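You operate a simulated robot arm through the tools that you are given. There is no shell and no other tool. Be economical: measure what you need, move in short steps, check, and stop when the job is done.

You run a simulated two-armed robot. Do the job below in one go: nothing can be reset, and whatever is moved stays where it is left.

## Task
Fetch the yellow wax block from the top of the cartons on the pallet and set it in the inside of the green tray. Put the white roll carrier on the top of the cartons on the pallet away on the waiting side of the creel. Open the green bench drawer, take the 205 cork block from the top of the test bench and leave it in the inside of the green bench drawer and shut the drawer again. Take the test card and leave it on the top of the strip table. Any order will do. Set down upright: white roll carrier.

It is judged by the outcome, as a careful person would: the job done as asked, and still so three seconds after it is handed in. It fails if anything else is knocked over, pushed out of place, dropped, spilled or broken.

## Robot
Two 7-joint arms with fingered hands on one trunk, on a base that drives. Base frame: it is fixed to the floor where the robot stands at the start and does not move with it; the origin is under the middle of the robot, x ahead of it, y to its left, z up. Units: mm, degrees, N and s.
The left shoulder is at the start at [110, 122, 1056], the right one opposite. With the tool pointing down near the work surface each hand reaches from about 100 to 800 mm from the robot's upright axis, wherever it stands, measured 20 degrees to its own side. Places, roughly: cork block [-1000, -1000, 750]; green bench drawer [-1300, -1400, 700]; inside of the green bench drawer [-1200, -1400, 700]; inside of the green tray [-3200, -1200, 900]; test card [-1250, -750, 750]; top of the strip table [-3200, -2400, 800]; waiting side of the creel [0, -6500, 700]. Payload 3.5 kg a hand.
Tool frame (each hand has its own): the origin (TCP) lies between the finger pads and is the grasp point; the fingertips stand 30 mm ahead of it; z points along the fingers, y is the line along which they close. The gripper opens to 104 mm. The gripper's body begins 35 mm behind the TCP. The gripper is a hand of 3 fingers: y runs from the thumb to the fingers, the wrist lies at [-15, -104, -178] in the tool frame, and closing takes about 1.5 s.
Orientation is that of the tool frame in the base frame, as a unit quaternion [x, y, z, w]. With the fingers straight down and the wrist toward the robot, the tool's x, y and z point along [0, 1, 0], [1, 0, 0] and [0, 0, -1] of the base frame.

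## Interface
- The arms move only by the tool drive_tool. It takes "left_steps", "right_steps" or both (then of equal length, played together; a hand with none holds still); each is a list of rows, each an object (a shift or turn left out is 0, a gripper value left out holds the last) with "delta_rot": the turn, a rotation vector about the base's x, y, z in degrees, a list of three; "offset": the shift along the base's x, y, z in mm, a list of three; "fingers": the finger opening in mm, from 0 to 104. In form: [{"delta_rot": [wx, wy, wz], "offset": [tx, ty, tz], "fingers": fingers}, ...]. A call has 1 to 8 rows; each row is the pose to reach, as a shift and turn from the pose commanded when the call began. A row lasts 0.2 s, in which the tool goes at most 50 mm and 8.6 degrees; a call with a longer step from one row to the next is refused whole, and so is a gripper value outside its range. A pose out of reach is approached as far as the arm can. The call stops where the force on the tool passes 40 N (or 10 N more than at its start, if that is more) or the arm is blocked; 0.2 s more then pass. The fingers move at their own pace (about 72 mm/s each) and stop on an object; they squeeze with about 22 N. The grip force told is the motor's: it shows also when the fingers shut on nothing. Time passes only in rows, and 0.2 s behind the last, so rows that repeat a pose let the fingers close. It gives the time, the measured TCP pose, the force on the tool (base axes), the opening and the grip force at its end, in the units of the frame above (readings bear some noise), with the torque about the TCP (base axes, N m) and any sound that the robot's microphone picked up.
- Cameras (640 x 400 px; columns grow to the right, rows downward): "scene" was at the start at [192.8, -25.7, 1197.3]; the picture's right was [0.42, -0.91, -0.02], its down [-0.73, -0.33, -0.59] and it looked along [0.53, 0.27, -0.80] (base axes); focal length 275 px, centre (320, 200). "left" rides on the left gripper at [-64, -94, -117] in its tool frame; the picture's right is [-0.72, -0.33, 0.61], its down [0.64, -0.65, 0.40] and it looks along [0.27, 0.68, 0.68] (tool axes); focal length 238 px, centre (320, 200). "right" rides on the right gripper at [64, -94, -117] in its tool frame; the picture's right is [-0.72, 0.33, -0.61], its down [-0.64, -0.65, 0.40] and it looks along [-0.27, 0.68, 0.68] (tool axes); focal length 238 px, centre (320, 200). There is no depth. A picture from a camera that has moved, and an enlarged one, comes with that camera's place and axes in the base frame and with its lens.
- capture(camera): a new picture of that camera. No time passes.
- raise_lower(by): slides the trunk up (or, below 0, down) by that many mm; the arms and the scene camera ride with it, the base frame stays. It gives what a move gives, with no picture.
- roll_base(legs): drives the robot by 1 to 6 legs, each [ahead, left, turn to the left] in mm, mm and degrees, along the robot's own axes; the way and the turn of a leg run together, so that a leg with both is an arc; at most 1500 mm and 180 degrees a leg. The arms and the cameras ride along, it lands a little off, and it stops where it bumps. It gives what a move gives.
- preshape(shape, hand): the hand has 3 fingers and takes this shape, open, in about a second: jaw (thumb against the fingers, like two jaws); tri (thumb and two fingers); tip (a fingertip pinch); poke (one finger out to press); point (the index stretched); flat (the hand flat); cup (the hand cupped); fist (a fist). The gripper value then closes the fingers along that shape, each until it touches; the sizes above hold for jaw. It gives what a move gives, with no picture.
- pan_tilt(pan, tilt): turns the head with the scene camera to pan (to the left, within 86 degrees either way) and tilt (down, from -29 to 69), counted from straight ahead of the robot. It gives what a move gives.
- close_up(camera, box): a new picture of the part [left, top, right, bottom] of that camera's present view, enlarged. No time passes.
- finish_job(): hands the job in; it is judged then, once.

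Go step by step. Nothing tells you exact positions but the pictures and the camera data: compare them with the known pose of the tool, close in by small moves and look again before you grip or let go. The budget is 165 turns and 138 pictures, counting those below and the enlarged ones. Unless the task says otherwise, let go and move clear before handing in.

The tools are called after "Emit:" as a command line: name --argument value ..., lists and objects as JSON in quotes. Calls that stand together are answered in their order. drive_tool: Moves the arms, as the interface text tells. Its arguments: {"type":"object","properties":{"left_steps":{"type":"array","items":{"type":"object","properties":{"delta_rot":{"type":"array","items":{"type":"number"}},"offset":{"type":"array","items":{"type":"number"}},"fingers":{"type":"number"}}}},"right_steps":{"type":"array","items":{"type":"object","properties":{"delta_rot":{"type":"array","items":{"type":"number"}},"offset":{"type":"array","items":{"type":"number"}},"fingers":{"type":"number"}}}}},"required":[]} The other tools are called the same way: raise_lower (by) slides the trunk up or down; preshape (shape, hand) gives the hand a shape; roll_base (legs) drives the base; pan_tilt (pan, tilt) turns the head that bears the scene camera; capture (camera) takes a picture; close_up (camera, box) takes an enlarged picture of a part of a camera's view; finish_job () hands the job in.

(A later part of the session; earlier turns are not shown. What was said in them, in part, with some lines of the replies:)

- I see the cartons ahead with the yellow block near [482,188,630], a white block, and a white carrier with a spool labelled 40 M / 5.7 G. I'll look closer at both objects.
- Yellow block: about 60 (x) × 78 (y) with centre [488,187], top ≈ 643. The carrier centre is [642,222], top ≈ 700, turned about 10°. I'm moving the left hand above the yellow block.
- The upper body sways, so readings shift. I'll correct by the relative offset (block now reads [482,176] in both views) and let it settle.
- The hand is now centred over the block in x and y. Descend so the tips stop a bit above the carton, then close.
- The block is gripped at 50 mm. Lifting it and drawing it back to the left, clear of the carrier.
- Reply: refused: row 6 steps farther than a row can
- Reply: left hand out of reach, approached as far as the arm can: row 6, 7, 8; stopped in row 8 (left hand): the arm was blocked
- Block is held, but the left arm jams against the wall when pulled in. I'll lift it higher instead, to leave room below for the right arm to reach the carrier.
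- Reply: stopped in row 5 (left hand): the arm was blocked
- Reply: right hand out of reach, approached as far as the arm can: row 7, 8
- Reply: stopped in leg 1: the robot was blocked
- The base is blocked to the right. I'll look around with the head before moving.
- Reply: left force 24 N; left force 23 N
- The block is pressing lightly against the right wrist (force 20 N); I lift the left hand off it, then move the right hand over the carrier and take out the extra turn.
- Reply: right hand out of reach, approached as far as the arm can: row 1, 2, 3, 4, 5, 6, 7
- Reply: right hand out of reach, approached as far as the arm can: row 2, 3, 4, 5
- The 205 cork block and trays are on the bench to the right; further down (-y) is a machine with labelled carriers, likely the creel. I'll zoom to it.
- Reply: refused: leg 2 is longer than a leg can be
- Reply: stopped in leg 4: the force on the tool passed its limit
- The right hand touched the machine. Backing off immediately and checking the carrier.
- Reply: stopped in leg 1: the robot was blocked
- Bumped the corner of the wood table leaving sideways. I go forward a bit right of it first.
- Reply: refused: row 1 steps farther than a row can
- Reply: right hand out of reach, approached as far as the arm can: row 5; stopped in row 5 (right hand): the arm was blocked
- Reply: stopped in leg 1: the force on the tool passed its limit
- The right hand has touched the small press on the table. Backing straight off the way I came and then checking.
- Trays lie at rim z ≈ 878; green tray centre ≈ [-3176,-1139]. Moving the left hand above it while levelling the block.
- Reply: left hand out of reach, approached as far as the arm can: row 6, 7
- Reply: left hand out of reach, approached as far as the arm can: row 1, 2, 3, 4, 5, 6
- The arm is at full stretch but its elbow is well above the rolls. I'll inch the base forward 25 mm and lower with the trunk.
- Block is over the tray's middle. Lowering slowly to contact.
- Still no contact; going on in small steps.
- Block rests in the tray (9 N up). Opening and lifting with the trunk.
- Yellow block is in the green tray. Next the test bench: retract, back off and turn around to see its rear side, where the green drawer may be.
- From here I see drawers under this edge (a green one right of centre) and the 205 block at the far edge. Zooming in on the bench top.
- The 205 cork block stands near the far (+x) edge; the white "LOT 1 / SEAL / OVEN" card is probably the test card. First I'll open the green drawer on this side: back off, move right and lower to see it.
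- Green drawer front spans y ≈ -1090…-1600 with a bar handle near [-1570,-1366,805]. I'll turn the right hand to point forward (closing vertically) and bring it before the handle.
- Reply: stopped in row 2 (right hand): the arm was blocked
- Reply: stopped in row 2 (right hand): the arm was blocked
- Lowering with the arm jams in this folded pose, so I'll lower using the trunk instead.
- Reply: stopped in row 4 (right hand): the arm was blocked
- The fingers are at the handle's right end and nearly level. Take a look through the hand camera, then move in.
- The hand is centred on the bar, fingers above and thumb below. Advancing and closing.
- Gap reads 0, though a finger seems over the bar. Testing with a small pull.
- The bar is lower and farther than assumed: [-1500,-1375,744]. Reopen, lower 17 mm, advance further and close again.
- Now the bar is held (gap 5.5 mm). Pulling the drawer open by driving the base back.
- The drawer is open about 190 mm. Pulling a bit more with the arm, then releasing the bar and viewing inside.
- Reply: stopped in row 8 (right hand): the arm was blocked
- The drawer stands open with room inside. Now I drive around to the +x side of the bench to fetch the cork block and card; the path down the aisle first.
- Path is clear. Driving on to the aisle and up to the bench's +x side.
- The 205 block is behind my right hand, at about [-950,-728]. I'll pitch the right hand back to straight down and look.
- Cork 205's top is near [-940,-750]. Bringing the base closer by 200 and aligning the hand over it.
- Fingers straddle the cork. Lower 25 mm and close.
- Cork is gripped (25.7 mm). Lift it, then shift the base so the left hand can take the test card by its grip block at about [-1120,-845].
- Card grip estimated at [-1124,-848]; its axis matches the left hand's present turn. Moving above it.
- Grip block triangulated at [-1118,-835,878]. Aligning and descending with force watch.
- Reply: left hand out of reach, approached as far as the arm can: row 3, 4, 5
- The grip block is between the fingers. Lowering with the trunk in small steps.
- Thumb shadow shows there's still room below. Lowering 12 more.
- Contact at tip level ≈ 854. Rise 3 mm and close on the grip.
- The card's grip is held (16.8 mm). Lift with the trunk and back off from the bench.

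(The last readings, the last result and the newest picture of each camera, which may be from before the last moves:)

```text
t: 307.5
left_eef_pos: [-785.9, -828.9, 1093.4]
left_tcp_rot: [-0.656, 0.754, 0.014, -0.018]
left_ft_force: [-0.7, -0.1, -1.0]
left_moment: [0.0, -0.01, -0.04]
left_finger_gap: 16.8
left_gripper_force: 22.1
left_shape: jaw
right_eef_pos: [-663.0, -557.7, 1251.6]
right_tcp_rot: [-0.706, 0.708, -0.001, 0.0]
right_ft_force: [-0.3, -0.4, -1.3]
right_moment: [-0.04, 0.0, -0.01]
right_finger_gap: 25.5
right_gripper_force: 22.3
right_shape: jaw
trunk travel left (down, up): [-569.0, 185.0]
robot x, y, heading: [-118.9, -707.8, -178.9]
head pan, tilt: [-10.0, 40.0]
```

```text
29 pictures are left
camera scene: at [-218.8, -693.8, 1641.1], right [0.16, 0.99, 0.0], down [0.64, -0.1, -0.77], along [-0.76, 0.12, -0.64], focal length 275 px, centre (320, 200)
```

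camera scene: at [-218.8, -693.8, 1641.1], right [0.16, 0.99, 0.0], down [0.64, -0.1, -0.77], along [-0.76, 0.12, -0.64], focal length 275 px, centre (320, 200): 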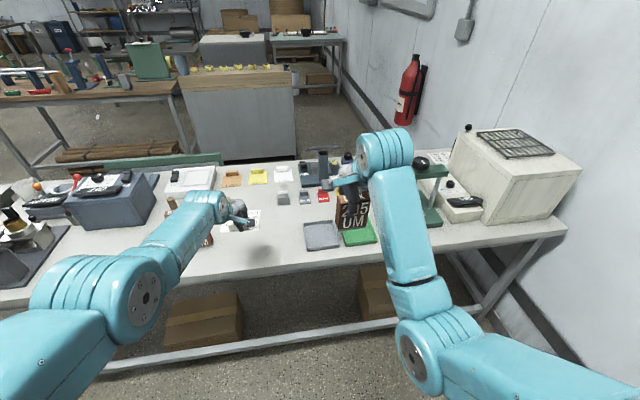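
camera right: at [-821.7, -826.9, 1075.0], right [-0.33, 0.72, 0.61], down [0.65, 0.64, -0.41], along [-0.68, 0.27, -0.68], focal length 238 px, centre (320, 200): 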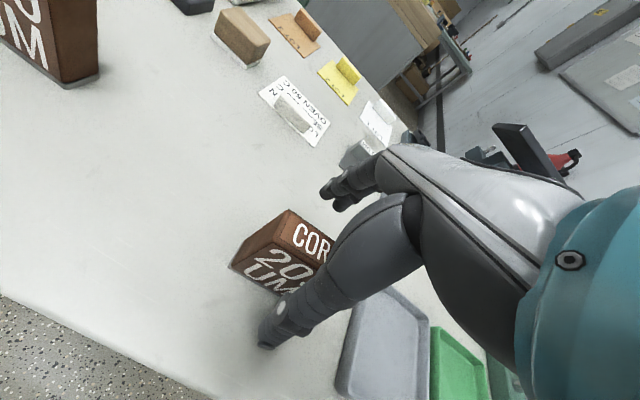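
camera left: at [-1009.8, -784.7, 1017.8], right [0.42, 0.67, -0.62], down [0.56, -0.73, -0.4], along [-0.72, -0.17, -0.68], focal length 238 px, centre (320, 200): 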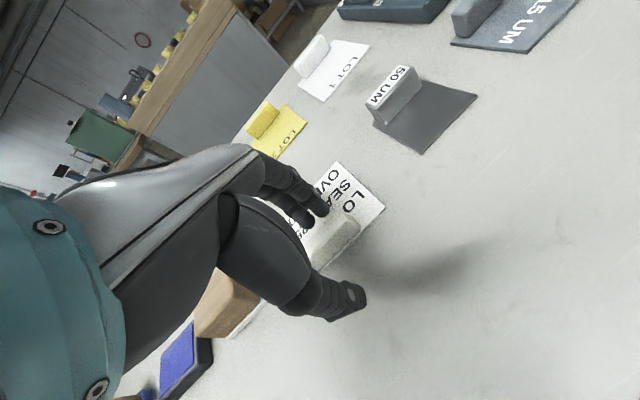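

Both cork and card are held. Tucking the left hand and driving the known way around back to the drawer side.

Emit:
drive_tool --left_steps '[{"offset": [45, 0, 0]}, {"offset": [90, 0, 0]}, {"offset": [135, 0, 0]}, {"offset": [160, 0, 0]}]'

Emit:
roll_base --legs '[[0, 0, 89], [1060, 0, 0], [1060, 0, 0], [1060, 0, 0], [0, 0, -90]]'

Emit:
roll_base --legs '[[1100, 0, 0], [1100, 0, 0]]'

```text
t: 308.5
left_eef_pos: [-624.9, -827.9, 1094.2]
left_tcp_rot: [-0.656, 0.754, 0.013, -0.019]
left_ft_force: [0.7, -0.8, -0.9]
left_moment: [0.02, 0.01, 0.0]
left_finger_gap: 16.3
left_gripper_force: 22.5
left_shape: jaw
right_eef_pos: [-662.1, -557.3, 1252.2]
right_tcp_rot: [-0.707, 0.707, -0.002, -0.001]
right_ft_force: [-0.2, -0.1, -1.2]
right_moment: [-0.02, -0.03, -0.03]
right_finger_gap: 25.3
right_gripper_force: 21.9
right_shape: jaw
trunk travel left (down, up): [-569.0, 185.0]
robot x, y, heading: [-120.7, -705.6, -178.8]
head pan, tilt: [-10.0, 40.0]
```

```text
t: 331.7
left_eef_pos: [-617.5, -4012.1, 1093.4]
left_tcp_rot: [-0.655, 0.755, 0.013, -0.019]
left_ft_force: [0.6, -0.3, 0.4]
left_moment: [-0.01, 0.03, 0.02]
left_finger_gap: 16.7
left_gripper_force: 21.6
left_shape: jaw
right_eef_pos: [-654.4, -3739.9, 1253.0]
right_tcp_rot: [-0.707, 0.708, -0.001, 0.0]
right_ft_force: [-0.5, 0.4, -1.3]
right_moment: [0.01, 0.04, 0.04]
right_finger_gap: 25.0
right_gripper_force: 22.4
right_shape: jaw
trunk travel left (down, up): [-569.0, 185.0]
robot x, y, heading: [-110.0, -3890.3, -179.3]
head pan, tilt: [-10.0, 40.0]
```

```text
t: 342.6
left_eef_pos: [-2824.4, -4069.4, 1094.3]
left_tcp_rot: [-0.662, 0.749, 0.013, -0.018]
left_ft_force: [-0.5, 0.1, -0.1]
left_moment: [0.01, -0.01, 0.0]
left_finger_gap: 16.1
left_gripper_force: 21.6
left_shape: jaw
right_eef_pos: [-2865.7, -3800.1, 1252.2]
right_tcp_rot: [0.712, -0.702, 0.002, -0.001]
right_ft_force: [0.6, 0.7, -2.0]
right_moment: [0.0, -0.03, 0.01]
right_finger_gap: 24.8
right_gripper_force: 22.0
right_shape: jaw
trunk travel left (down, up): [-569.0, 185.0]
robot x, y, heading: [-2319.2, -3937.8, -178.0]
head pan, tilt: [-10.0, 40.0]
```

I'll place the card first, since the strip table is here: a free area is at its front right end, about [-2890,-1780]. Backing to x ≈ -2105 and moving sideways.

Emit:
roll_base --legs '[[0, 0, -2], [-215, 0, 0], [0, -1150, 0], [0, -1140, 0]]'

Emit:
pan_tilt --pan 10 --tilt 45

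Emit:
capture --camera "scene"

```text
t: 355.5
left_eef_pos: [-2624.5, -1770.5, 1093.3]
left_tcp_rot: [-0.653, 0.757, 0.014, -0.019]
left_ft_force: [-0.5, 0.6, -0.1]
left_moment: [0.01, 0.0, 0.01]
left_finger_gap: 16.4
left_gripper_force: 21.9
left_shape: jaw
right_eef_pos: [-2659.7, -1498.2, 1251.1]
right_tcp_rot: [-0.704, 0.71, -0.001, 0.0]
right_ft_force: [0.1, 0.4, -2.7]
right_moment: [0.01, 0.02, 0.01]
right_finger_gap: 25.1
right_gripper_force: 22.0
right_shape: jaw
trunk travel left (down, up): [-569.0, 185.0]
robot x, y, heading: [-2114.5, -1650.4, -179.3]
head pan, tilt: [-10.0, 40.0]
```

```text
t: 356.3
left_eef_pos: [-2624.3, -1769.2, 1094.3]
left_tcp_rot: [-0.654, 0.756, 0.013, -0.019]
left_ft_force: [-0.8, 0.3, -0.5]
left_moment: [0.01, -0.01, -0.03]
left_finger_gap: 16.3
left_gripper_force: 22.2
left_shape: jaw
right_eef_pos: [-2658.9, -1498.6, 1252.2]
right_tcp_rot: [-0.704, 0.71, -0.001, 0.0]
right_ft_force: [-0.3, 0.1, -0.8]
right_moment: [-0.02, -0.01, 0.0]
right_finger_gap: 25.4
right_gripper_force: 22.0
right_shape: jaw
trunk travel left (down, up): [-569.0, 185.0]
robot x, y, heading: [-2116.6, -1649.3, -179.4]
head pan, tilt: [10.0, 45.0]
```

```text
28 pictures are left
camera scene: at [-2211.8, -1667.1, 1633.8], right [-0.18, 0.98, 0.0], down [0.7, 0.13, -0.71], along [-0.7, -0.13, -0.71], focal length 275 px, centre (320, 200)
```

scene: 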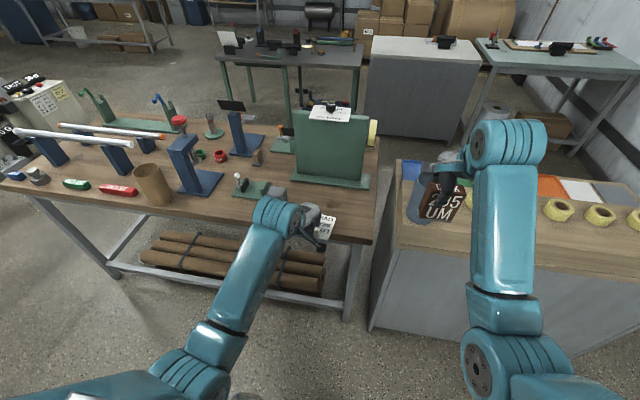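

Free area on the strip table: around [-2930,-1770]. Drive in 150 mm and extend the left hand over it, then lower partly.

Emit:
roll_base --legs '[[150, 0, 0]]'

Emit:
drive_tool --left_steps '[{"offset": [-45, 0, 0]}, {"offset": [-90, 0, 0]}, {"offset": [-130, 0, 0]}, {"offset": [-145, 0, -40]}, {"offset": [-145, 0, -80]}, {"offset": [-145, 0, -120]}, {"offset": [-145, 0, -120]}]'

Emit:
capture --camera "scene"

Emit:
capture --camera "left"

```text
t: 357.7
left_eef_pos: [-2773.2, -1770.6, 1093.8]
left_tcp_rot: [-0.653, 0.757, 0.014, -0.02]
left_ft_force: [-0.4, -0.9, -0.7]
left_moment: [0.04, -0.02, 0.03]
left_finger_gap: 16.2
left_gripper_force: 22.2
left_shape: jaw
right_eef_pos: [-2807.8, -1500.4, 1252.1]
right_tcp_rot: [-0.704, 0.71, -0.001, 0.0]
right_ft_force: [-0.2, -1.3, -1.3]
right_moment: [-0.01, -0.03, -0.01]
right_finger_gap: 25.0
right_gripper_force: 21.7
right_shape: jaw
trunk travel left (down, up): [-569.0, 185.0]
robot x, y, heading: [-2263.4, -1652.5, -179.5]
head pan, tilt: [10.0, 45.0]
```

```text
t: 359.3
left_eef_pos: [-2888.5, -1768.4, 1003.6]
left_tcp_rot: [-0.654, 0.756, 0.015, -0.018]
left_ft_force: [-0.8, 0.2, 0.1]
left_moment: [0.04, 0.0, 0.03]
left_finger_gap: 16.0
left_gripper_force: 21.6
left_shape: jaw
left hand out of reach, approached as far as the arm can: row 4, 5, 6, 7
right_eef_pos: [-2808.5, -1499.8, 1251.0]
right_tcp_rot: [-0.705, 0.709, -0.001, 0.0]
right_ft_force: [-0.2, 0.0, -1.2]
right_moment: [-0.02, 0.02, -0.02]
right_finger_gap: 24.8
right_gripper_force: 21.9
right_shape: jaw
trunk travel left (down, up): [-569.0, 185.0]
robot x, y, heading: [-2263.4, -1648.1, -179.6]
head pan, tilt: [10.0, 45.0]
```

```text
27 pictures are left
camera scene: at [-2361.1, -1668.7, 1633.8], right [-0.18, 0.98, 0.0], down [0.7, 0.13, -0.71], along [-0.69, -0.13, -0.71], focal length 275 px, centre (320, 200)
```

scene: 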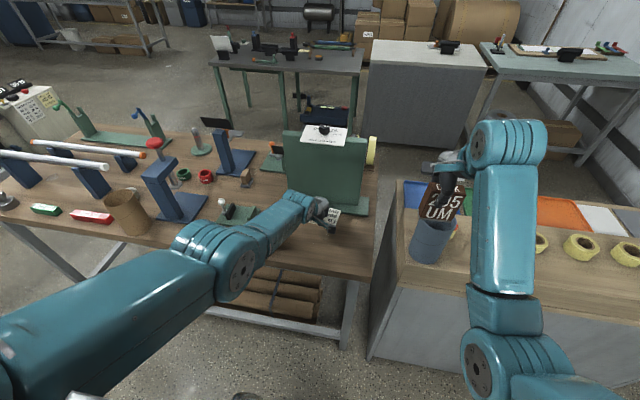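

```text
26 pictures are left
camera left: at [-2780.0, -1717.8, 1114.6], right [0.4, 0.66, -0.64], down [0.53, -0.73, -0.43], along [-0.75, -0.17, -0.64], focal length 238 px, centre (320, 200)
```

left: 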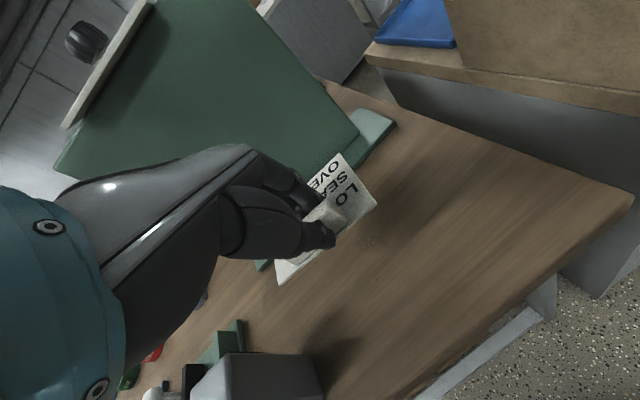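

Placement spot is clear (corner of table triangulates z ≈ 850). Lowering with the trunk.

Emit:
raise_lower --by -95

Emit:
capture --camera "left"

```text
t: 360.6
left_eef_pos: [-2887.9, -1766.5, 908.8]
left_tcp_rot: [-0.653, 0.757, 0.013, -0.019]
left_ft_force: [0.0, 1.2, 0.3]
left_moment: [-0.01, 0.02, 0.01]
left_finger_gap: 16.2
left_gripper_force: 21.7
left_shape: jaw
right_eef_pos: [-2808.0, -1501.4, 1157.7]
right_tcp_rot: [-0.705, 0.709, -0.001, -0.001]
right_ft_force: [-0.9, -0.3, -2.5]
right_moment: [0.01, 0.0, 0.0]
right_finger_gap: 25.2
right_gripper_force: 21.9
right_shape: jaw
trunk travel left (down, up): [-474.0, 280.0]
robot x, y, heading: [-2264.9, -1654.3, -179.2]
head pan, tilt: [10.0, 45.0]
```

```text
25 pictures are left
camera left: at [-2779.9, -1716.8, 1018.6], right [0.4, 0.66, -0.64], down [0.53, -0.73, -0.43], along [-0.75, -0.17, -0.64], focal length 238 px, centre (320, 200)
```

left: 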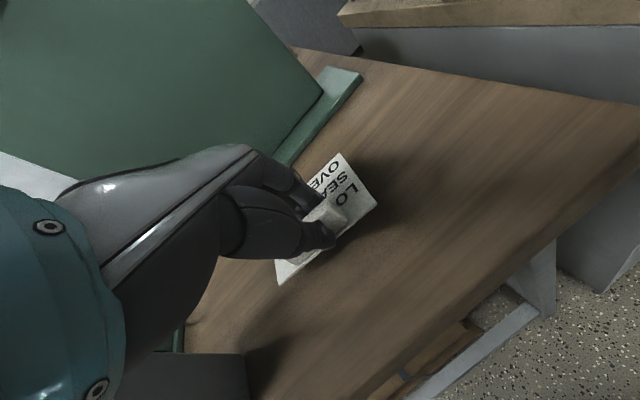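

The cork in my right hand is near the grey cylinder on the counter; I raise and draw it away before lowering further.

Emit:
drive_tool --right_steps '[{"offset": [0, 0, 45]}, {"offset": [10, 0, 90]}, {"offset": [45, 10, 120]}, {"offset": [80, 20, 130]}, {"offset": [80, 20, 130]}]'

Emit:
raise_lower --by -18

Emit:
capture --camera "scene"

```text
t: 361.8
left_eef_pos: [-2887.3, -1768.7, 907.6]
left_tcp_rot: [-0.654, 0.757, 0.014, -0.019]
left_ft_force: [-0.1, -0.1, -0.3]
left_moment: [0.03, -0.02, 0.04]
left_finger_gap: 16.3
left_gripper_force: 22.1
left_shape: jaw
right_eef_pos: [-2768.0, -1482.3, 1259.5]
right_tcp_rot: [-0.704, 0.71, 0.0, -0.001]
right_ft_force: [0.7, -0.1, -0.8]
right_moment: [-0.03, 0.01, 0.02]
right_finger_gap: 25.0
right_gripper_force: 22.1
right_shape: jaw
right hand out of reach, approached as far as the arm can: row 3, 4, 5
trunk travel left (down, up): [-474.0, 280.0]
robot x, y, heading: [-2263.9, -1648.7, -179.3]
head pan, tilt: [10.0, 45.0]
```

```text
t: 362.4
left_eef_pos: [-2888.2, -1766.6, 890.4]
left_tcp_rot: [-0.653, 0.757, 0.015, -0.02]
left_ft_force: [0.5, -0.8, 0.0]
left_moment: [-0.03, 0.01, -0.01]
left_finger_gap: 15.9
left_gripper_force: 22.2
left_shape: jaw
right_eef_pos: [-2769.4, -1482.1, 1239.7]
right_tcp_rot: [-0.704, 0.711, 0.0, -0.001]
right_ft_force: [0.1, -0.6, -0.3]
right_moment: [-0.01, -0.01, -0.01]
right_finger_gap: 25.0
right_gripper_force: 22.1
right_shape: jaw
trunk travel left (down, up): [-456.0, 298.0]
robot x, y, heading: [-2266.5, -1649.7, -179.6]
head pan, tilt: [10.0, 45.0]
```

```text
24 pictures are left
camera scene: at [-2373.4, -1668.6, 1520.4], right [-0.18, 0.98, 0.0], down [0.69, 0.13, -0.71], along [-0.7, -0.13, -0.71], focal length 275 px, centre (320, 200)
```

scene: 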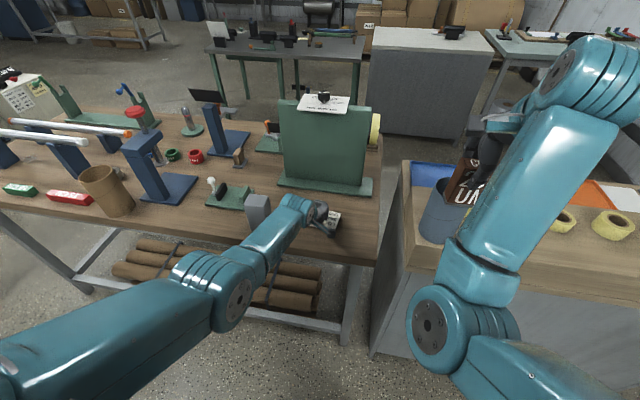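

Cylinder is fine. Continue lowering the card in small steps.

Emit:
raise_lower --by -7

Emit:
raise_lower --by -5

Emit:
raise_lower --by -5

```text
t: 363.0
left_eef_pos: [-2888.1, -1768.8, 882.9]
left_tcp_rot: [-0.654, 0.756, 0.014, -0.018]
left_ft_force: [-0.2, -0.2, 0.8]
left_moment: [0.06, 0.06, 0.02]
left_finger_gap: 16.2
left_gripper_force: 21.8
left_shape: jaw
right_eef_pos: [-2770.5, -1483.1, 1232.6]
right_tcp_rot: [-0.704, 0.71, 0.0, -0.002]
right_ft_force: [0.3, -0.6, -0.9]
right_moment: [-0.02, 0.02, -0.02]
right_finger_gap: 25.2
right_gripper_force: 21.7
right_shape: jaw
trunk travel left (down, up): [-449.0, 305.0]
robot x, y, heading: [-2262.4, -1649.5, -179.4]
head pan, tilt: [10.0, 45.0]
```

```text
t: 363.5
left_eef_pos: [-2889.0, -1768.6, 881.8]
left_tcp_rot: [-0.653, 0.757, 0.017, -0.022]
left_ft_force: [3.8, -1.2, 17.5]
left_moment: [0.15, 0.45, 0.02]
left_finger_gap: 16.1
left_gripper_force: 21.6
left_shape: jaw
right_eef_pos: [-2768.9, -1481.6, 1228.2]
right_tcp_rot: [-0.704, 0.71, 0.001, -0.003]
right_ft_force: [-0.3, 0.1, -1.2]
right_moment: [0.02, -0.01, -0.01]
right_finger_gap: 25.0
right_gripper_force: 22.4
right_shape: jaw
trunk travel left (down, up): [-444.0, 310.0]
robot x, y, heading: [-2268.5, -1656.5, -179.1]
head pan, tilt: [10.0, 45.0]
```

```text
t: 364.1
left_eef_pos: [-2889.7, -1766.5, 881.6]
left_tcp_rot: [-0.653, 0.756, 0.019, -0.024]
left_ft_force: [7.2, -3.0, 37.3]
left_moment: [0.28, 0.81, 0.08]
left_finger_gap: 16.2
left_gripper_force: 22.2
left_shape: jaw
right_eef_pos: [-2766.5, -1481.3, 1225.2]
right_tcp_rot: [-0.704, 0.71, 0.003, -0.004]
right_ft_force: [0.5, 0.3, -1.5]
right_moment: [-0.03, 0.0, -0.02]
right_finger_gap: 24.8
right_gripper_force: 21.8
right_shape: jaw
trunk travel left (down, up): [-439.0, 315.0]
robot x, y, heading: [-2262.2, -1654.5, -179.4]
head pan, tilt: [10.0, 45.0]
```

Firm contact; I ease up 7 mm, open the fingers, then lift away.

Emit:
raise_lower --by 8

Emit:
drive_tool --left_steps '[{"fingers": 60}, {"fingers": 60}, {"fingers": 60}, {"fingers": 60}]'

Emit:
raise_lower --by 160

Emit:
capture --camera "left"

```text
t: 364.6
left_eef_pos: [-2888.2, -1766.9, 881.9]
left_tcp_rot: [-0.653, 0.757, 0.015, -0.02]
left_ft_force: [-3.9, 0.8, 16.0]
left_moment: [0.2, 0.57, 0.03]
left_finger_gap: 16.6
left_gripper_force: 22.2
left_shape: jaw
right_eef_pos: [-2769.9, -1481.9, 1229.4]
right_tcp_rot: [-0.704, 0.71, 0.002, -0.002]
right_ft_force: [-0.2, 0.3, -1.3]
right_moment: [-0.01, 0.01, -0.01]
right_finger_gap: 25.2
right_gripper_force: 21.6
right_shape: jaw
trunk travel left (down, up): [-447.0, 307.0]
robot x, y, heading: [-2265.1, -1655.7, -179.3]
head pan, tilt: [10.0, 45.0]
```

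```text
t: 365.6
left_eef_pos: [-2888.0, -1767.0, 882.7]
left_tcp_rot: [-0.653, 0.757, 0.014, -0.02]
left_ft_force: [-2.2, 0.3, 16.8]
left_moment: [-0.01, -0.28, 0.0]
left_finger_gap: 55.1
left_gripper_force: 0.0
left_shape: jaw
right_eef_pos: [-2770.5, -1481.6, 1230.2]
right_tcp_rot: [-0.704, 0.71, 0.001, -0.002]
right_ft_force: [0.0, -1.2, -2.2]
right_moment: [0.02, -0.01, -0.02]
right_finger_gap: 24.9
right_gripper_force: 22.0
right_shape: jaw
trunk travel left (down, up): [-447.0, 307.0]
robot x, y, heading: [-2268.0, -1650.6, -179.4]
head pan, tilt: [10.0, 45.0]
```

```text
t: 367.5
left_eef_pos: [-2886.9, -1766.2, 1043.7]
left_tcp_rot: [-0.653, 0.757, 0.016, -0.02]
left_ft_force: [0.9, 0.1, 0.1]
left_moment: [0.02, 0.0, -0.03]
left_finger_gap: 59.9
left_gripper_force: 0.0
left_shape: jaw
right_eef_pos: [-2771.6, -1482.9, 1388.6]
right_tcp_rot: [-0.704, 0.71, 0.0, -0.002]
right_ft_force: [0.3, 0.7, -1.0]
right_moment: [-0.02, -0.06, -0.02]
right_finger_gap: 24.9
right_gripper_force: 21.7
right_shape: jaw
trunk travel left (down, up): [-607.0, 147.0]
robot x, y, heading: [-2264.9, -1650.6, -179.2]
head pan, tilt: [10.0, 45.0]
```

```text
23 pictures are left
camera left: at [-2779.4, -1716.8, 1153.9], right [0.4, 0.66, -0.64], down [0.53, -0.73, -0.43], along [-0.75, -0.17, -0.64], focal length 238 px, centre (320, 200)
```

left: 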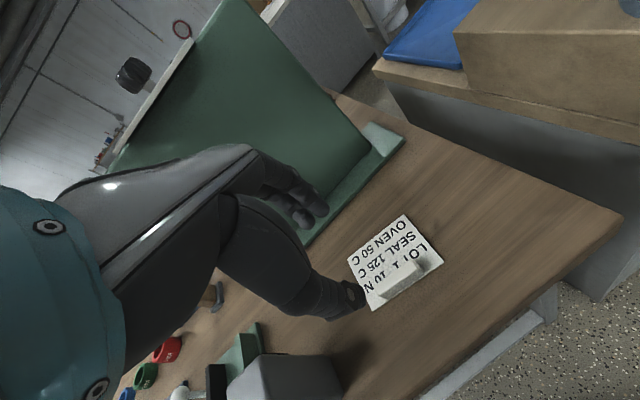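

The test card lies flat on the strip table. Retract, turn around toward the bench and line up with the open drawer.

Emit:
drive_tool --left_steps '[{"offset": [45, 0, 20]}, {"offset": [90, 0, 40]}, {"offset": [135, 0, 50]}, {"offset": [170, 0, 50]}]'

Emit:
roll_base --legs '[[0, 0, -179], [0, 400, 0]]'

Emit:
pan_tilt --pan -8 --tilt 55

Emit:
capture --camera "scene"

```text
t: 368.5
left_eef_pos: [-2726.3, -1779.2, 1101.1]
left_tcp_rot: [-0.656, 0.754, 0.014, -0.036]
left_ft_force: [0.8, -0.3, -0.1]
left_moment: [0.02, 0.0, 0.01]
left_finger_gap: 59.9
left_gripper_force: 0.1
left_shape: jaw
right_eef_pos: [-2771.2, -1480.9, 1389.6]
right_tcp_rot: [-0.704, 0.71, 0.002, -0.003]
right_ft_force: [-0.1, -0.6, -1.5]
right_moment: [-0.02, 0.0, 0.0]
right_finger_gap: 25.0
right_gripper_force: 21.6
right_shape: jaw
trunk travel left (down, up): [-607.0, 147.0]
robot x, y, heading: [-2264.8, -1655.1, -179.4]
head pan, tilt: [10.0, 45.0]
```

```text
t: 378.3
left_eef_pos: [-1819.8, -1123.6, 1090.5]
left_tcp_rot: [0.755, 0.655, 0.029, 0.006]
left_ft_force: [0.6, 0.3, 0.1]
left_moment: [-0.01, 0.04, -0.01]
left_finger_gap: 60.1
left_gripper_force: 0.1
left_shape: jaw
right_eef_pos: [-1764.8, -1420.1, 1389.3]
right_tcp_rot: [0.709, 0.705, 0.002, 0.001]
right_ft_force: [-0.5, 0.1, -1.8]
right_moment: [-0.02, 0.0, 0.01]
right_finger_gap: 24.8
right_gripper_force: 22.0
right_shape: jaw
trunk travel left (down, up): [-607.0, 147.0]
robot x, y, heading: [-2267.8, -1252.2, 0.7]
head pan, tilt: [10.0, 45.0]
```

```text
t: 379.1
left_eef_pos: [-1819.7, -1122.0, 1092.1]
left_tcp_rot: [0.754, 0.656, 0.031, 0.005]
left_ft_force: [0.1, -0.4, -1.1]
left_moment: [0.02, 0.0, 0.0]
left_finger_gap: 60.0
left_gripper_force: 0.0
left_shape: jaw
right_eef_pos: [-1765.5, -1421.1, 1390.0]
right_tcp_rot: [0.709, 0.705, 0.003, 0.002]
right_ft_force: [0.0, 0.4, -2.4]
right_moment: [-0.01, 0.0, -0.03]
right_finger_gap: 24.7
right_gripper_force: 21.8
right_shape: jaw
trunk travel left (down, up): [-607.0, 147.0]
robot x, y, heading: [-2270.9, -1250.0, 0.6]
head pan, tilt: [-8.0, 55.0]
```

```text
22 pictures are left
camera scene: at [-2188.2, -1262.2, 1658.5], right [-0.12, -0.99, 0.0], down [-0.81, 0.1, -0.57], along [0.57, -0.07, -0.82], focal length 275 px, centre (320, 200)
```

scene: 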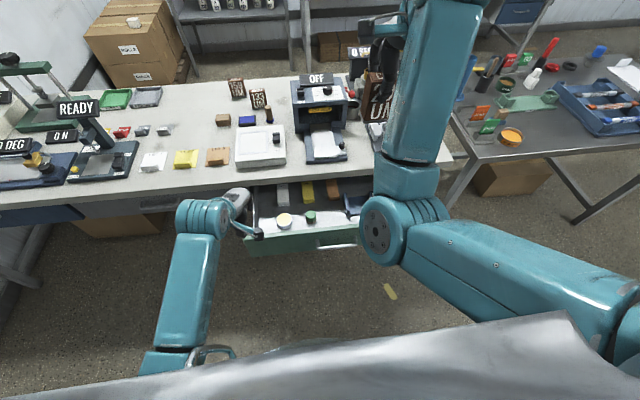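

Zooming into the drawer to find free floor in it.

Emit:
close_up --camera "scene" --box '[235, 165, 405, 265]'

```text
3.76 times, centred on (320, 215) of scene
camera zoom: at [-2188.2, -1262.2, 1658.5], right [-0.12, -0.99, 0.0], down [-0.81, 0.1, -0.57], along [0.57, -0.07, -0.82], focal length 1034 px, centre (320, 144)
```

zoom: 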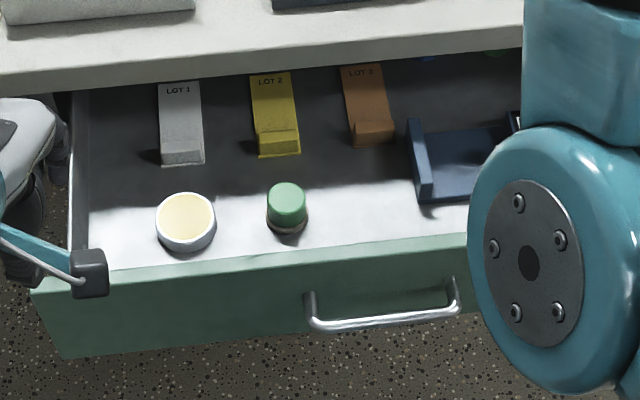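

Inside the drawer there's free floor between the green-capped bottle and the blue holder, centre ≈ [-1620,-1387], floor z ≈ 675. Bringing the cork above it.

Emit:
drive_tool --right_steps '[{"offset": [35, 9, 0]}, {"offset": [70, 18, 0]}, {"offset": [105, 26, 0]}, {"offset": [142, 34, 0]}, {"offset": [142, 34, 0]}]' --left_steps '[{"offset": [-25, 15, 0]}, {"offset": [-50, 30, 0]}, {"offset": [-75, 45, 0]}, {"offset": [-90, 60, 0]}, {"offset": [-90, 60, 0]}]'

Emit:
raise_lower --by -450

Emit:
pan_tilt --pan -5 --tilt 55

Emit:
capture --camera "scene"

Emit:
capture --camera "right"

```text
t: 380.3
left_eef_pos: [-1909.7, -1064.3, 1091.1]
left_tcp_rot: [0.754, 0.656, 0.028, 0.006]
left_ft_force: [0.1, 0.4, 0.6]
left_moment: [0.01, 0.0, -0.01]
left_finger_gap: 60.1
left_gripper_force: 0.0
left_shape: jaw
right_eef_pos: [-1623.2, -1386.5, 1390.1]
right_tcp_rot: [0.709, 0.705, 0.003, 0.002]
right_ft_force: [0.4, -0.4, -1.8]
right_moment: [0.0, 0.0, 0.0]
right_finger_gap: 24.8
right_gripper_force: 22.3
right_shape: jaw
trunk travel left (down, up): [-607.0, 147.0]
robot x, y, heading: [-2270.5, -1255.2, 0.6]
head pan, tilt: [-8.0, 55.0]
```

```text
refused: -450 is not a number from -400 to 400
```

```text
t: 381.0
left_eef_pos: [-1908.4, -1063.9, 1091.8]
left_tcp_rot: [0.754, 0.656, 0.029, 0.007]
left_ft_force: [0.3, -0.2, 0.0]
left_moment: [0.0, -0.02, 0.02]
left_finger_gap: 59.8
left_gripper_force: 0.0
left_shape: jaw
right_eef_pos: [-1622.9, -1387.0, 1390.7]
right_tcp_rot: [0.709, 0.706, 0.002, 0.002]
right_ft_force: [1.4, 0.6, -1.6]
right_moment: [0.01, -0.01, 0.02]
right_finger_gap: 25.0
right_gripper_force: 22.0
right_shape: jaw
trunk travel left (down, up): [-607.0, 147.0]
robot x, y, heading: [-2270.3, -1253.3, 0.8]
head pan, tilt: [-5.0, 55.0]
```

```text
20 pictures are left
camera scene: at [-2187.9, -1258.3, 1658.4], right [-0.07, -1.0, 0.0], down [-0.82, 0.06, -0.57], along [0.57, -0.04, -0.82], focal length 275 px, centre (320, 200)
```

scene: 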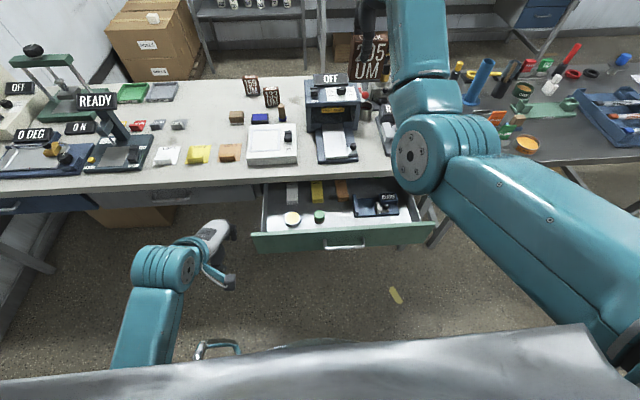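

```text
19 pictures are left
camera right: at [-1716.8, -1321.8, 1507.0], right [0.32, -0.72, 0.61], down [-0.65, -0.64, -0.41], along [0.69, -0.27, -0.68], focal length 238 px, centre (320, 200)
```

right: 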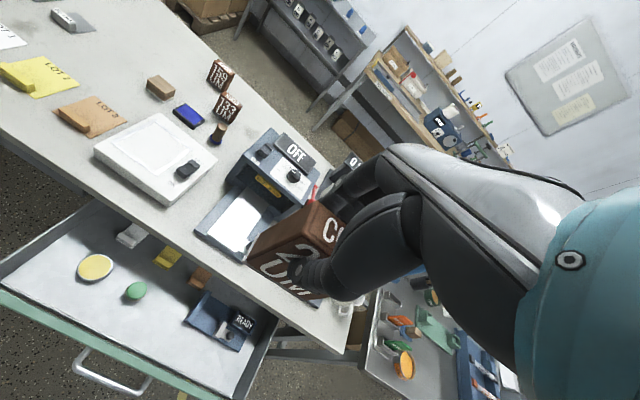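

The spot projects onto free drawer floor. Lowering in stages.

Emit:
raise_lower --by -400

Emit:
raise_lower --by -130

Emit:
capture --camera "right"

Emit:
capture --camera "scene"

```text
t: 384.8
left_eef_pos: [-1909.4, -1063.1, 691.8]
left_tcp_rot: [0.755, 0.655, 0.028, 0.006]
left_ft_force: [0.1, -0.6, -0.2]
left_moment: [-0.06, 0.01, 0.01]
left_finger_gap: 59.9
left_gripper_force: 0.2
left_shape: jaw
right_eef_pos: [-1623.2, -1385.5, 989.2]
right_tcp_rot: [0.709, 0.705, 0.002, 0.001]
right_ft_force: [-1.0, 0.0, -2.3]
right_moment: [-0.02, -0.01, 0.0]
right_finger_gap: 24.5
right_gripper_force: 22.1
right_shape: jaw
trunk travel left (down, up): [-207.0, 547.0]
robot x, y, heading: [-2275.3, -1253.0, 0.9]
head pan, tilt: [-5.0, 55.0]
```

```text
t: 386.4
left_eef_pos: [-1909.3, -1063.8, 561.7]
left_tcp_rot: [0.754, 0.656, 0.03, 0.006]
left_ft_force: [-0.1, -0.3, 0.4]
left_moment: [0.0, 0.0, 0.02]
left_finger_gap: 60.0
left_gripper_force: 0.1
left_shape: jaw
right_eef_pos: [-1623.2, -1386.9, 859.9]
right_tcp_rot: [0.708, 0.706, 0.002, 0.002]
right_ft_force: [0.2, 0.2, -2.0]
right_moment: [0.02, -0.01, 0.0]
right_finger_gap: 24.8
right_gripper_force: 22.0
right_shape: jaw
trunk travel left (down, up): [-77.0, 677.0]
robot x, y, heading: [-2272.0, -1250.8, 0.6]
head pan, tilt: [-5.0, 55.0]
```

```text
18 pictures are left
camera right: at [-1717.6, -1321.5, 977.1], right [0.32, -0.72, 0.61], down [-0.65, -0.64, -0.41], along [0.69, -0.27, -0.67], focal length 238 px, centre (320, 200)
```

right: 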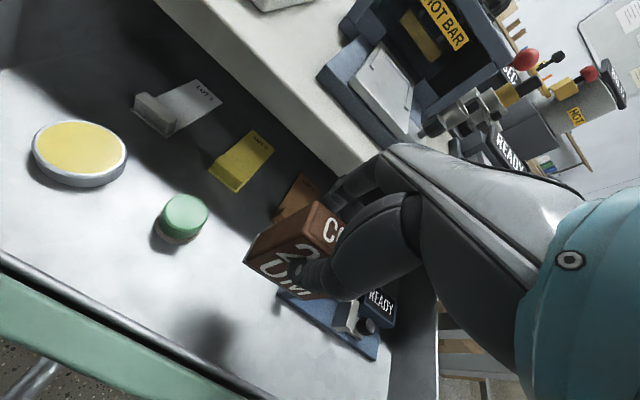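

```text
17 pictures are left
camera scene: at [-2019.5, -1255.9, 1117.4], right [-0.07, -1.0, 0.0], down [-0.82, 0.06, -0.57], along [0.57, -0.04, -0.82], focal length 275 px, centre (320, 200)
```

scene: 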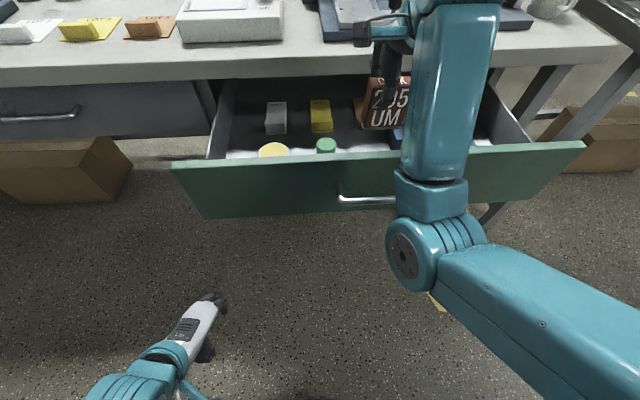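

Clear of the bottle and holder. Lowering the rest of the trunk travel, then the arm for the last bit.

Emit:
raise_lower --by -76

Emit:
capture --camera "right"

```text
t: 387.5
left_eef_pos: [-1909.2, -1063.9, 484.6]
left_tcp_rot: [0.755, 0.655, 0.029, 0.006]
left_ft_force: [0.1, -0.5, 0.4]
left_moment: [0.0, -0.01, 0.0]
left_finger_gap: 60.0
left_gripper_force: 0.1
left_shape: jaw
right_eef_pos: [-1613.5, -1385.0, 760.1]
right_tcp_rot: [0.709, 0.705, -0.015, -0.015]
right_ft_force: [1.4, -0.7, 0.6]
right_moment: [-0.03, -0.13, 0.0]
right_finger_gap: 25.0
right_gripper_force: 22.2
right_shape: jaw
trunk travel left (down, up): [-1.0, 753.0]
robot x, y, heading: [-2270.8, -1252.5, 0.9]
head pan, tilt: [-5.0, 55.0]
```

```text
16 pictures are left
camera right: at [-1701.9, -1321.2, 880.8], right [0.35, -0.72, 0.6], down [-0.67, -0.64, -0.38], along [0.65, -0.27, -0.71], focal length 238 px, centre (320, 200)
```

right: 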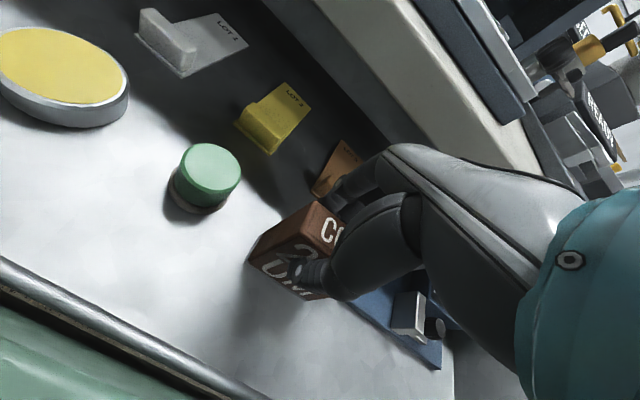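

Weight reading has gone to about zero, so it is just touching. A few millimetres more with the arm to confirm.

Emit:
drive_tool --right_steps '[{"offset": [0, 0, -3]}, {"offset": [0, 0, -6]}, {"offset": [0, 0, -6]}]'

```text
t: 388.3
left_eef_pos: [-1909.9, -1063.0, 486.0]
left_tcp_rot: [0.754, 0.656, 0.03, 0.008]
left_ft_force: [0.2, 0.2, 0.3]
left_moment: [-0.05, -0.01, 0.04]
left_finger_gap: 60.0
left_gripper_force: 0.1
left_shape: jaw
right_eef_pos: [-1614.6, -1384.9, 758.1]
right_tcp_rot: [0.71, 0.704, -0.011, -0.011]
right_ft_force: [0.0, -1.1, 27.3]
right_moment: [-0.06, -0.16, -0.02]
right_finger_gap: 26.8
right_gripper_force: 22.2
right_shape: jaw
trunk travel left (down, up): [-1.0, 753.0]
robot x, y, heading: [-2270.0, -1251.0, 0.7]
head pan, tilt: [-5.0, 55.0]
```

Seated on the drawer floor (27 N). Ease up a bit, open moderately and rise straight up with the trunk.

Emit:
drive_tool --right_steps '[{"offset": [0, 0, 4]}, {"offset": [0, 0, 4], "fingers": 50}, {"offset": [0, 0, 4]}, {"offset": [0, 0, 4]}]'

Emit:
raise_lower --by 250

Emit:
capture --camera "right"

```text
t: 389.3
left_eef_pos: [-1909.0, -1064.0, 485.3]
left_tcp_rot: [0.755, 0.655, 0.029, 0.006]
left_ft_force: [0.7, 0.4, 0.2]
left_moment: [0.0, -0.05, -0.03]
left_finger_gap: 60.1
left_gripper_force: 0.0
left_shape: jaw
right_eef_pos: [-1613.4, -1385.9, 757.4]
right_tcp_rot: [0.708, 0.705, -0.016, -0.016]
right_ft_force: [-0.5, 0.4, -0.2]
right_moment: [-0.01, -0.03, 0.0]
right_finger_gap: 49.4
right_gripper_force: 0.1
right_shape: jaw
trunk travel left (down, up): [-1.0, 753.0]
robot x, y, heading: [-2273.8, -1251.9, 1.0]
head pan, tilt: [-5.0, 55.0]
```

```text
t: 391.9
left_eef_pos: [-1909.5, -1062.4, 736.0]
left_tcp_rot: [0.755, 0.655, 0.027, 0.006]
left_ft_force: [0.9, 0.6, 0.5]
left_moment: [0.03, 0.04, -0.01]
left_finger_gap: 60.0
left_gripper_force: 0.2
left_shape: jaw
right_eef_pos: [-1612.6, -1386.0, 1006.8]
right_tcp_rot: [0.709, 0.705, -0.015, -0.016]
right_ft_force: [0.9, -0.2, 0.3]
right_moment: [-0.02, 0.02, 0.0]
right_finger_gap: 49.7
right_gripper_force: 0.0
right_shape: jaw
trunk travel left (down, up): [-251.0, 503.0]
robot x, y, heading: [-2270.2, -1249.7, 0.7]
head pan, tilt: [-5.0, 55.0]
```

```text
15 pictures are left
camera right: at [-1701.4, -1321.4, 1127.8], right [0.35, -0.72, 0.6], down [-0.67, -0.64, -0.37], along [0.65, -0.27, -0.71], focal length 238 px, centre (320, 200)
```

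right: 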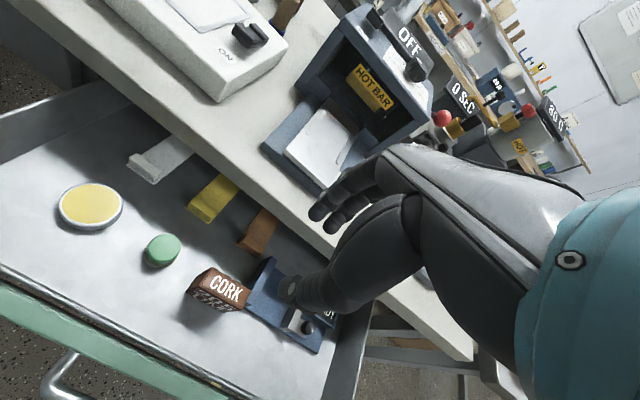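

The cork stands in the drawer, lower than its front edge. Now pitch the right hand forward (fingers closed) while still high, ready to push the drawer shut.

Emit:
drive_tool --right_steps '[{"delta_rot": [0, -8.4, 0], "fingers": 0}, {"delta_rot": [0, -16.8, 0]}, {"delta_rot": [0, -25.2, 0], "offset": [0, 0, 15]}, {"delta_rot": [0, -33.6, 0], "offset": [0, 0, 30]}, {"delta_rot": [0, -42, 0], "offset": [0, 0, 40]}, {"delta_rot": [0, -50.4, 0], "offset": [0, 0, 40]}, {"delta_rot": [0, -58.8, 0], "offset": [0, 0, 40]}, {"delta_rot": [0, -67.2, 0], "offset": [0, 0, 40]}]'

Emit:
drive_tool --right_steps '[{"delta_rot": [0, -7, 0]}, {"delta_rot": [0, -14, 0]}, {"delta_rot": [0, -14, 0]}]'

Emit:
roll_base --legs '[[-250, 0, 0]]'

```text
t: 393.7
left_eef_pos: [-1909.2, -1062.1, 735.3]
left_tcp_rot: [0.755, 0.655, 0.028, 0.007]
left_ft_force: [-0.3, 0.3, 0.0]
left_moment: [-0.03, -0.01, 0.0]
left_finger_gap: 60.1
left_gripper_force: 0.1
left_shape: jaw
right_eef_pos: [-1613.7, -1386.0, 1047.6]
right_tcp_rot: [0.599, 0.596, 0.38, 0.378]
right_ft_force: [-0.2, 0.1, 0.3]
right_moment: [-0.01, 0.01, -0.02]
right_finger_gap: 0.0
right_gripper_force: 22.5
right_shape: jaw
trunk travel left (down, up): [-251.0, 503.0]
robot x, y, heading: [-2269.5, -1249.7, 0.8]
head pan, tilt: [-5.0, 55.0]
```

```text
t: 394.5
left_eef_pos: [-1909.6, -1062.2, 737.0]
left_tcp_rot: [0.755, 0.655, 0.029, 0.006]
left_ft_force: [-0.5, 0.2, -0.4]
left_moment: [-0.02, -0.02, 0.01]
left_finger_gap: 60.0
left_gripper_force: 0.1
left_shape: jaw
right_eef_pos: [-1612.5, -1391.1, 1045.0]
right_tcp_rot: [0.545, 0.548, 0.443, 0.455]
right_ft_force: [-0.4, 0.0, 0.6]
right_moment: [-0.02, -0.01, 0.02]
right_finger_gap: 0.0
right_gripper_force: 21.9
right_shape: jaw
trunk travel left (down, up): [-251.0, 503.0]
robot x, y, heading: [-2269.3, -1254.0, 0.9]
head pan, tilt: [-5.0, 55.0]
```

```text
t: 396.3
left_eef_pos: [-2156.9, -1066.2, 735.5]
left_tcp_rot: [0.755, 0.655, 0.029, 0.006]
left_ft_force: [-0.4, -0.8, -0.2]
left_moment: [0.0, 0.04, -0.03]
left_finger_gap: 59.9
left_gripper_force: 0.1
left_shape: jaw
right_eef_pos: [-1859.5, -1395.0, 1048.9]
right_tcp_rot: [0.544, 0.546, 0.444, 0.455]
right_ft_force: [0.1, -0.4, 0.1]
right_moment: [-0.04, 0.01, -0.03]
right_finger_gap: 0.0
right_gripper_force: 22.0
right_shape: jaw
trunk travel left (down, up): [-251.0, 503.0]
robot x, y, heading: [-2522.5, -1252.0, 1.1]
head pan, tilt: [-5.0, 55.0]
```

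Lowering to the handle's height.

Emit:
raise_lower --by -245

Emit:
drive_tool --right_steps '[{"offset": [0, 10, -25]}, {"offset": [0, 16, -50]}, {"offset": [0, 16, -50]}]'

Emit:
capture --camera "scene"

```text
t: 398.8
left_eef_pos: [-2155.8, -1067.5, 489.6]
left_tcp_rot: [0.755, 0.656, 0.029, 0.006]
left_ft_force: [0.4, -0.3, -1.0]
left_moment: [0.02, 0.0, -0.03]
left_finger_gap: 59.9
left_gripper_force: 0.0
left_shape: jaw
right_eef_pos: [-1859.4, -1394.4, 803.6]
right_tcp_rot: [0.544, 0.547, 0.445, 0.455]
right_ft_force: [-1.1, -0.2, 0.2]
right_moment: [-0.04, 0.01, 0.0]
right_finger_gap: 0.2
right_gripper_force: 21.5
right_shape: jaw
trunk travel left (down, up): [-6.0, 748.0]
robot x, y, heading: [-2521.7, -1254.3, 0.6]
head pan, tilt: [-5.0, 55.0]
```

```text
t: 399.6
left_eef_pos: [-2155.9, -1066.5, 490.8]
left_tcp_rot: [0.755, 0.655, 0.028, 0.005]
left_ft_force: [0.0, 0.0, 0.1]
left_moment: [-0.01, -0.03, -0.02]
left_finger_gap: 60.1
left_gripper_force: 0.0
left_shape: jaw
right_eef_pos: [-1851.8, -1388.9, 769.5]
right_tcp_rot: [0.526, 0.543, 0.443, 0.482]
right_ft_force: [-0.8, 0.6, -0.1]
right_moment: [0.01, -0.02, 0.02]
right_finger_gap: 0.1
right_gripper_force: 21.8
right_shape: jaw
trunk travel left (down, up): [-6.0, 748.0]
robot x, y, heading: [-2518.0, -1256.5, 0.8]
head pan, tilt: [-5.0, 55.0]
```

```text
14 pictures are left
camera scene: at [-2222.1, -1258.7, 1040.8], right [-0.07, -1.0, 0.0], down [-0.82, 0.06, -0.57], along [0.57, -0.04, -0.82], focal length 275 px, centre (320, 200)
```

scene: 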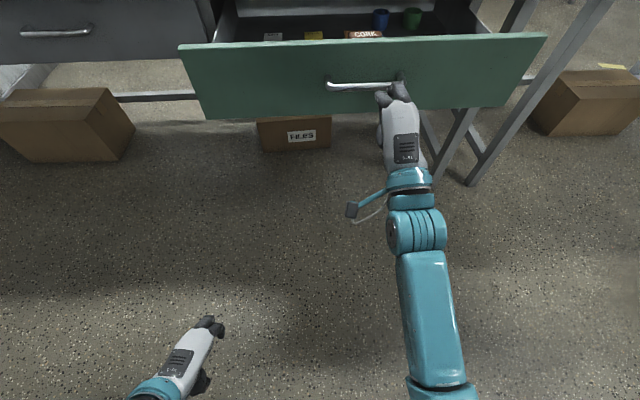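

The hand is at the handle. Pushing forward with the base.

Emit:
roll_base --legs '[[290, 0, 0]]'

Emit:
capture --camera "scene"

```text
t: 401.6
left_eef_pos: [-1865.7, -1062.9, 490.5]
left_tcp_rot: [0.755, 0.655, 0.029, 0.007]
left_ft_force: [0.2, 0.5, 0.1]
left_moment: [0.0, 0.0, -0.03]
left_finger_gap: 60.0
left_gripper_force: 0.1
left_shape: jaw
right_eef_pos: [-1565.9, -1383.4, 762.5]
right_tcp_rot: [0.524, 0.551, 0.439, 0.478]
right_ft_force: [-1.1, -2.2, 12.1]
right_moment: [0.01, -0.02, -0.05]
right_finger_gap: 0.0
right_gripper_force: 21.8
right_shape: jaw
trunk travel left (down, up): [-6.0, 748.0]
robot x, y, heading: [-2227.2, -1249.8, 0.8]
head pan, tilt: [-5.0, 55.0]
```

```text
13 pictures are left
camera scene: at [-1932.4, -1255.2, 1041.2], right [-0.07, -1.0, 0.0], down [-0.82, 0.06, -0.57], along [0.57, -0.04, -0.82], focal length 275 px, centre (320, 200)
```

scene: 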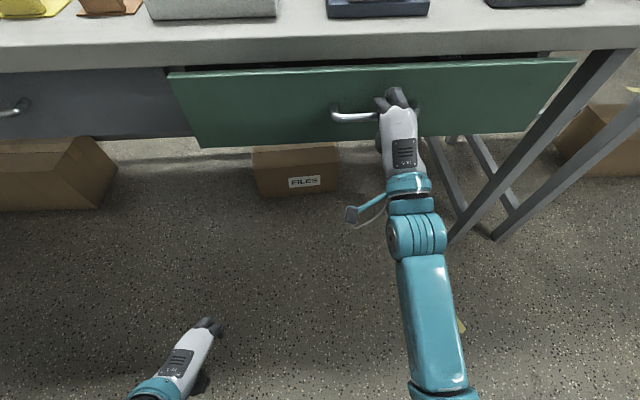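

Nearly shut. Pushing on in short moves.

Emit:
roll_base --legs '[[35, 0, 0], [25, 0, 0]]'

Emit:
capture --camera "scene"

```text
t: 402.9
left_eef_pos: [-1805.0, -1062.3, 491.6]
left_tcp_rot: [0.755, 0.655, 0.03, 0.008]
left_ft_force: [-0.1, 0.2, 0.0]
left_moment: [-0.01, -0.02, 0.01]
left_finger_gap: 60.0
left_gripper_force: 0.1
left_shape: jaw
right_eef_pos: [-1505.5, -1383.8, 764.3]
right_tcp_rot: [0.524, 0.551, 0.437, 0.481]
right_ft_force: [1.0, 1.2, 13.8]
right_moment: [0.01, 0.04, -0.01]
right_finger_gap: 0.1
right_gripper_force: 22.1
right_shape: jaw
trunk travel left (down, up): [-6.0, 748.0]
robot x, y, heading: [-2165.6, -1254.1, 0.9]
head pan, tilt: [-5.0, 55.0]
```

```text
12 pictures are left
camera scene: at [-1872.6, -1254.6, 1041.3], right [-0.08, -1.0, 0.0], down [-0.82, 0.06, -0.57], along [0.57, -0.04, -0.82], focal length 275 px, centre (320, 200)
```

scene: 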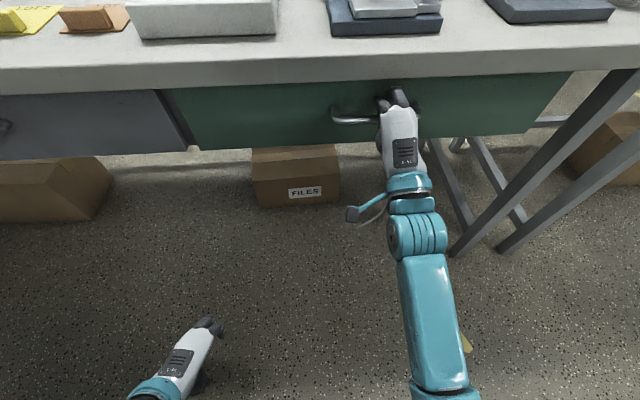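

It looks about flush; a last gentle push to be sure, then compare with the grey drawer.

Emit:
roll_base --legs '[[20, 0, 0]]'

Emit:
close_up --camera "scene" --box '[100, 60, 340, 210]'

```text
t: 403.7
left_eef_pos: [-1796.7, -1062.6, 490.5]
left_tcp_rot: [0.756, 0.654, 0.03, 0.006]
left_ft_force: [0.8, 0.4, 0.1]
left_moment: [-0.01, -0.02, 0.05]
left_finger_gap: 60.0
left_gripper_force: 0.0
left_shape: jaw
right_eef_pos: [-1500.5, -1383.1, 769.3]
right_tcp_rot: [0.518, 0.547, 0.443, 0.486]
right_ft_force: [-17.3, 0.8, -1.1]
right_moment: [-0.03, 0.07, 0.04]
right_finger_gap: 0.0
right_gripper_force: 21.8
right_shape: jaw
trunk travel left (down, up): [-6.0, 748.0]
robot x, y, heading: [-2159.2, -1246.4, 0.6]
head pan, tilt: [-5.0, 55.0]
stopped in leg 1: the force on the tool passed its limit (the readings are from after the stop); the commanded pose is now the measured one
```

```text
2.67 times, centred on (220, 135) of scene
camera zoom: at [-1864.8, -1254.9, 1041.1], right [-0.08, -1.0, 0.0], down [-0.82, 0.06, -0.57], along [0.57, -0.04, -0.82], focal length 732 px, centre (587, 373)
```

zoom: 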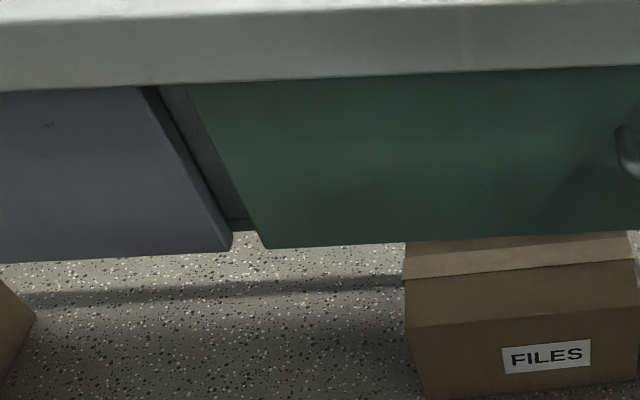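

Drawer is at its stop and flush with the grey one. Backing away and verifying it stays shut.

Emit:
roll_base --legs '[[-260, 0, 0]]'

Emit:
pan_tilt --pan 0 --tilt 30

Emit:
capture --camera "scene"

```text
t: 405.6
left_eef_pos: [-2056.5, -1065.3, 490.5]
left_tcp_rot: [0.756, 0.653, 0.029, 0.006]
left_ft_force: [0.1, 0.8, -0.5]
left_moment: [0.01, 0.02, -0.02]
left_finger_gap: 59.9
left_gripper_force: 0.0
left_shape: jaw
right_eef_pos: [-1759.6, -1387.7, 767.5]
right_tcp_rot: [0.519, 0.547, 0.443, 0.485]
right_ft_force: [-1.0, -0.2, -0.4]
right_moment: [0.05, 0.01, -0.01]
right_finger_gap: 0.0
right_gripper_force: 21.8
right_shape: jaw
trunk travel left (down, up): [-6.0, 748.0]
robot x, y, heading: [-2417.4, -1252.5, 0.7]
head pan, tilt: [-5.0, 55.0]
```

```text
t: 406.5
left_eef_pos: [-2058.4, -1065.5, 489.7]
left_tcp_rot: [0.757, 0.653, 0.03, 0.005]
left_ft_force: [-0.3, 0.3, 0.1]
left_moment: [0.01, 0.01, 0.01]
left_finger_gap: 60.0
left_gripper_force: 0.0
left_shape: jaw
right_eef_pos: [-1758.7, -1386.9, 766.9]
right_tcp_rot: [0.519, 0.547, 0.442, 0.485]
right_ft_force: [-0.4, 0.4, -0.8]
right_moment: [-0.02, -0.03, 0.01]
right_finger_gap: 0.0
right_gripper_force: 22.2
right_shape: jaw
trunk travel left (down, up): [-6.0, 748.0]
robot x, y, heading: [-2419.1, -1255.9, 0.8]
head pan, tilt: [0.0, 30.0]
```

```text
10 pictures are left
camera scene: at [-2105.3, -1251.5, 1076.8], right [0.01, -1.0, 0.0], down [-0.5, -0.01, -0.87], along [0.87, 0.01, -0.5], focal length 275 px, centre (320, 200)
```

scene: 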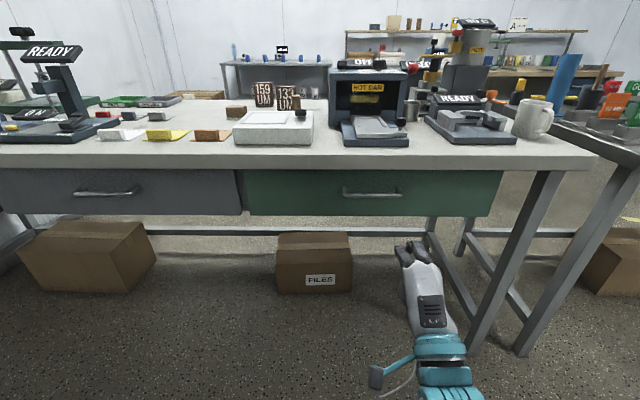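

The drawer is shut and stays shut, all four items are placed, and both hands are empty and clear. I'm handing in now.

Emit:
finish_job

```text
The job is handed in.
```

The job is handed in with all four tasks done:
- **Wax block:** the yellow block is in the green tray.
- **Roll carrier:** the white carrier stands upright on the waiting side of the creel.
- **Cork block:** the 205 block is in the green bench drawer, which is shut.
- **Test card:** I took this to be the white card reading "LOT 1 / SEAL / OVEN". It lies on top of the strip table.

While driving I lightly bumped three things: the machine by the creel (with the carrier in hand), the end of the wood table, and the small press on the strip table. The press was still standing when I looked back, and I saw no damage to the other two.
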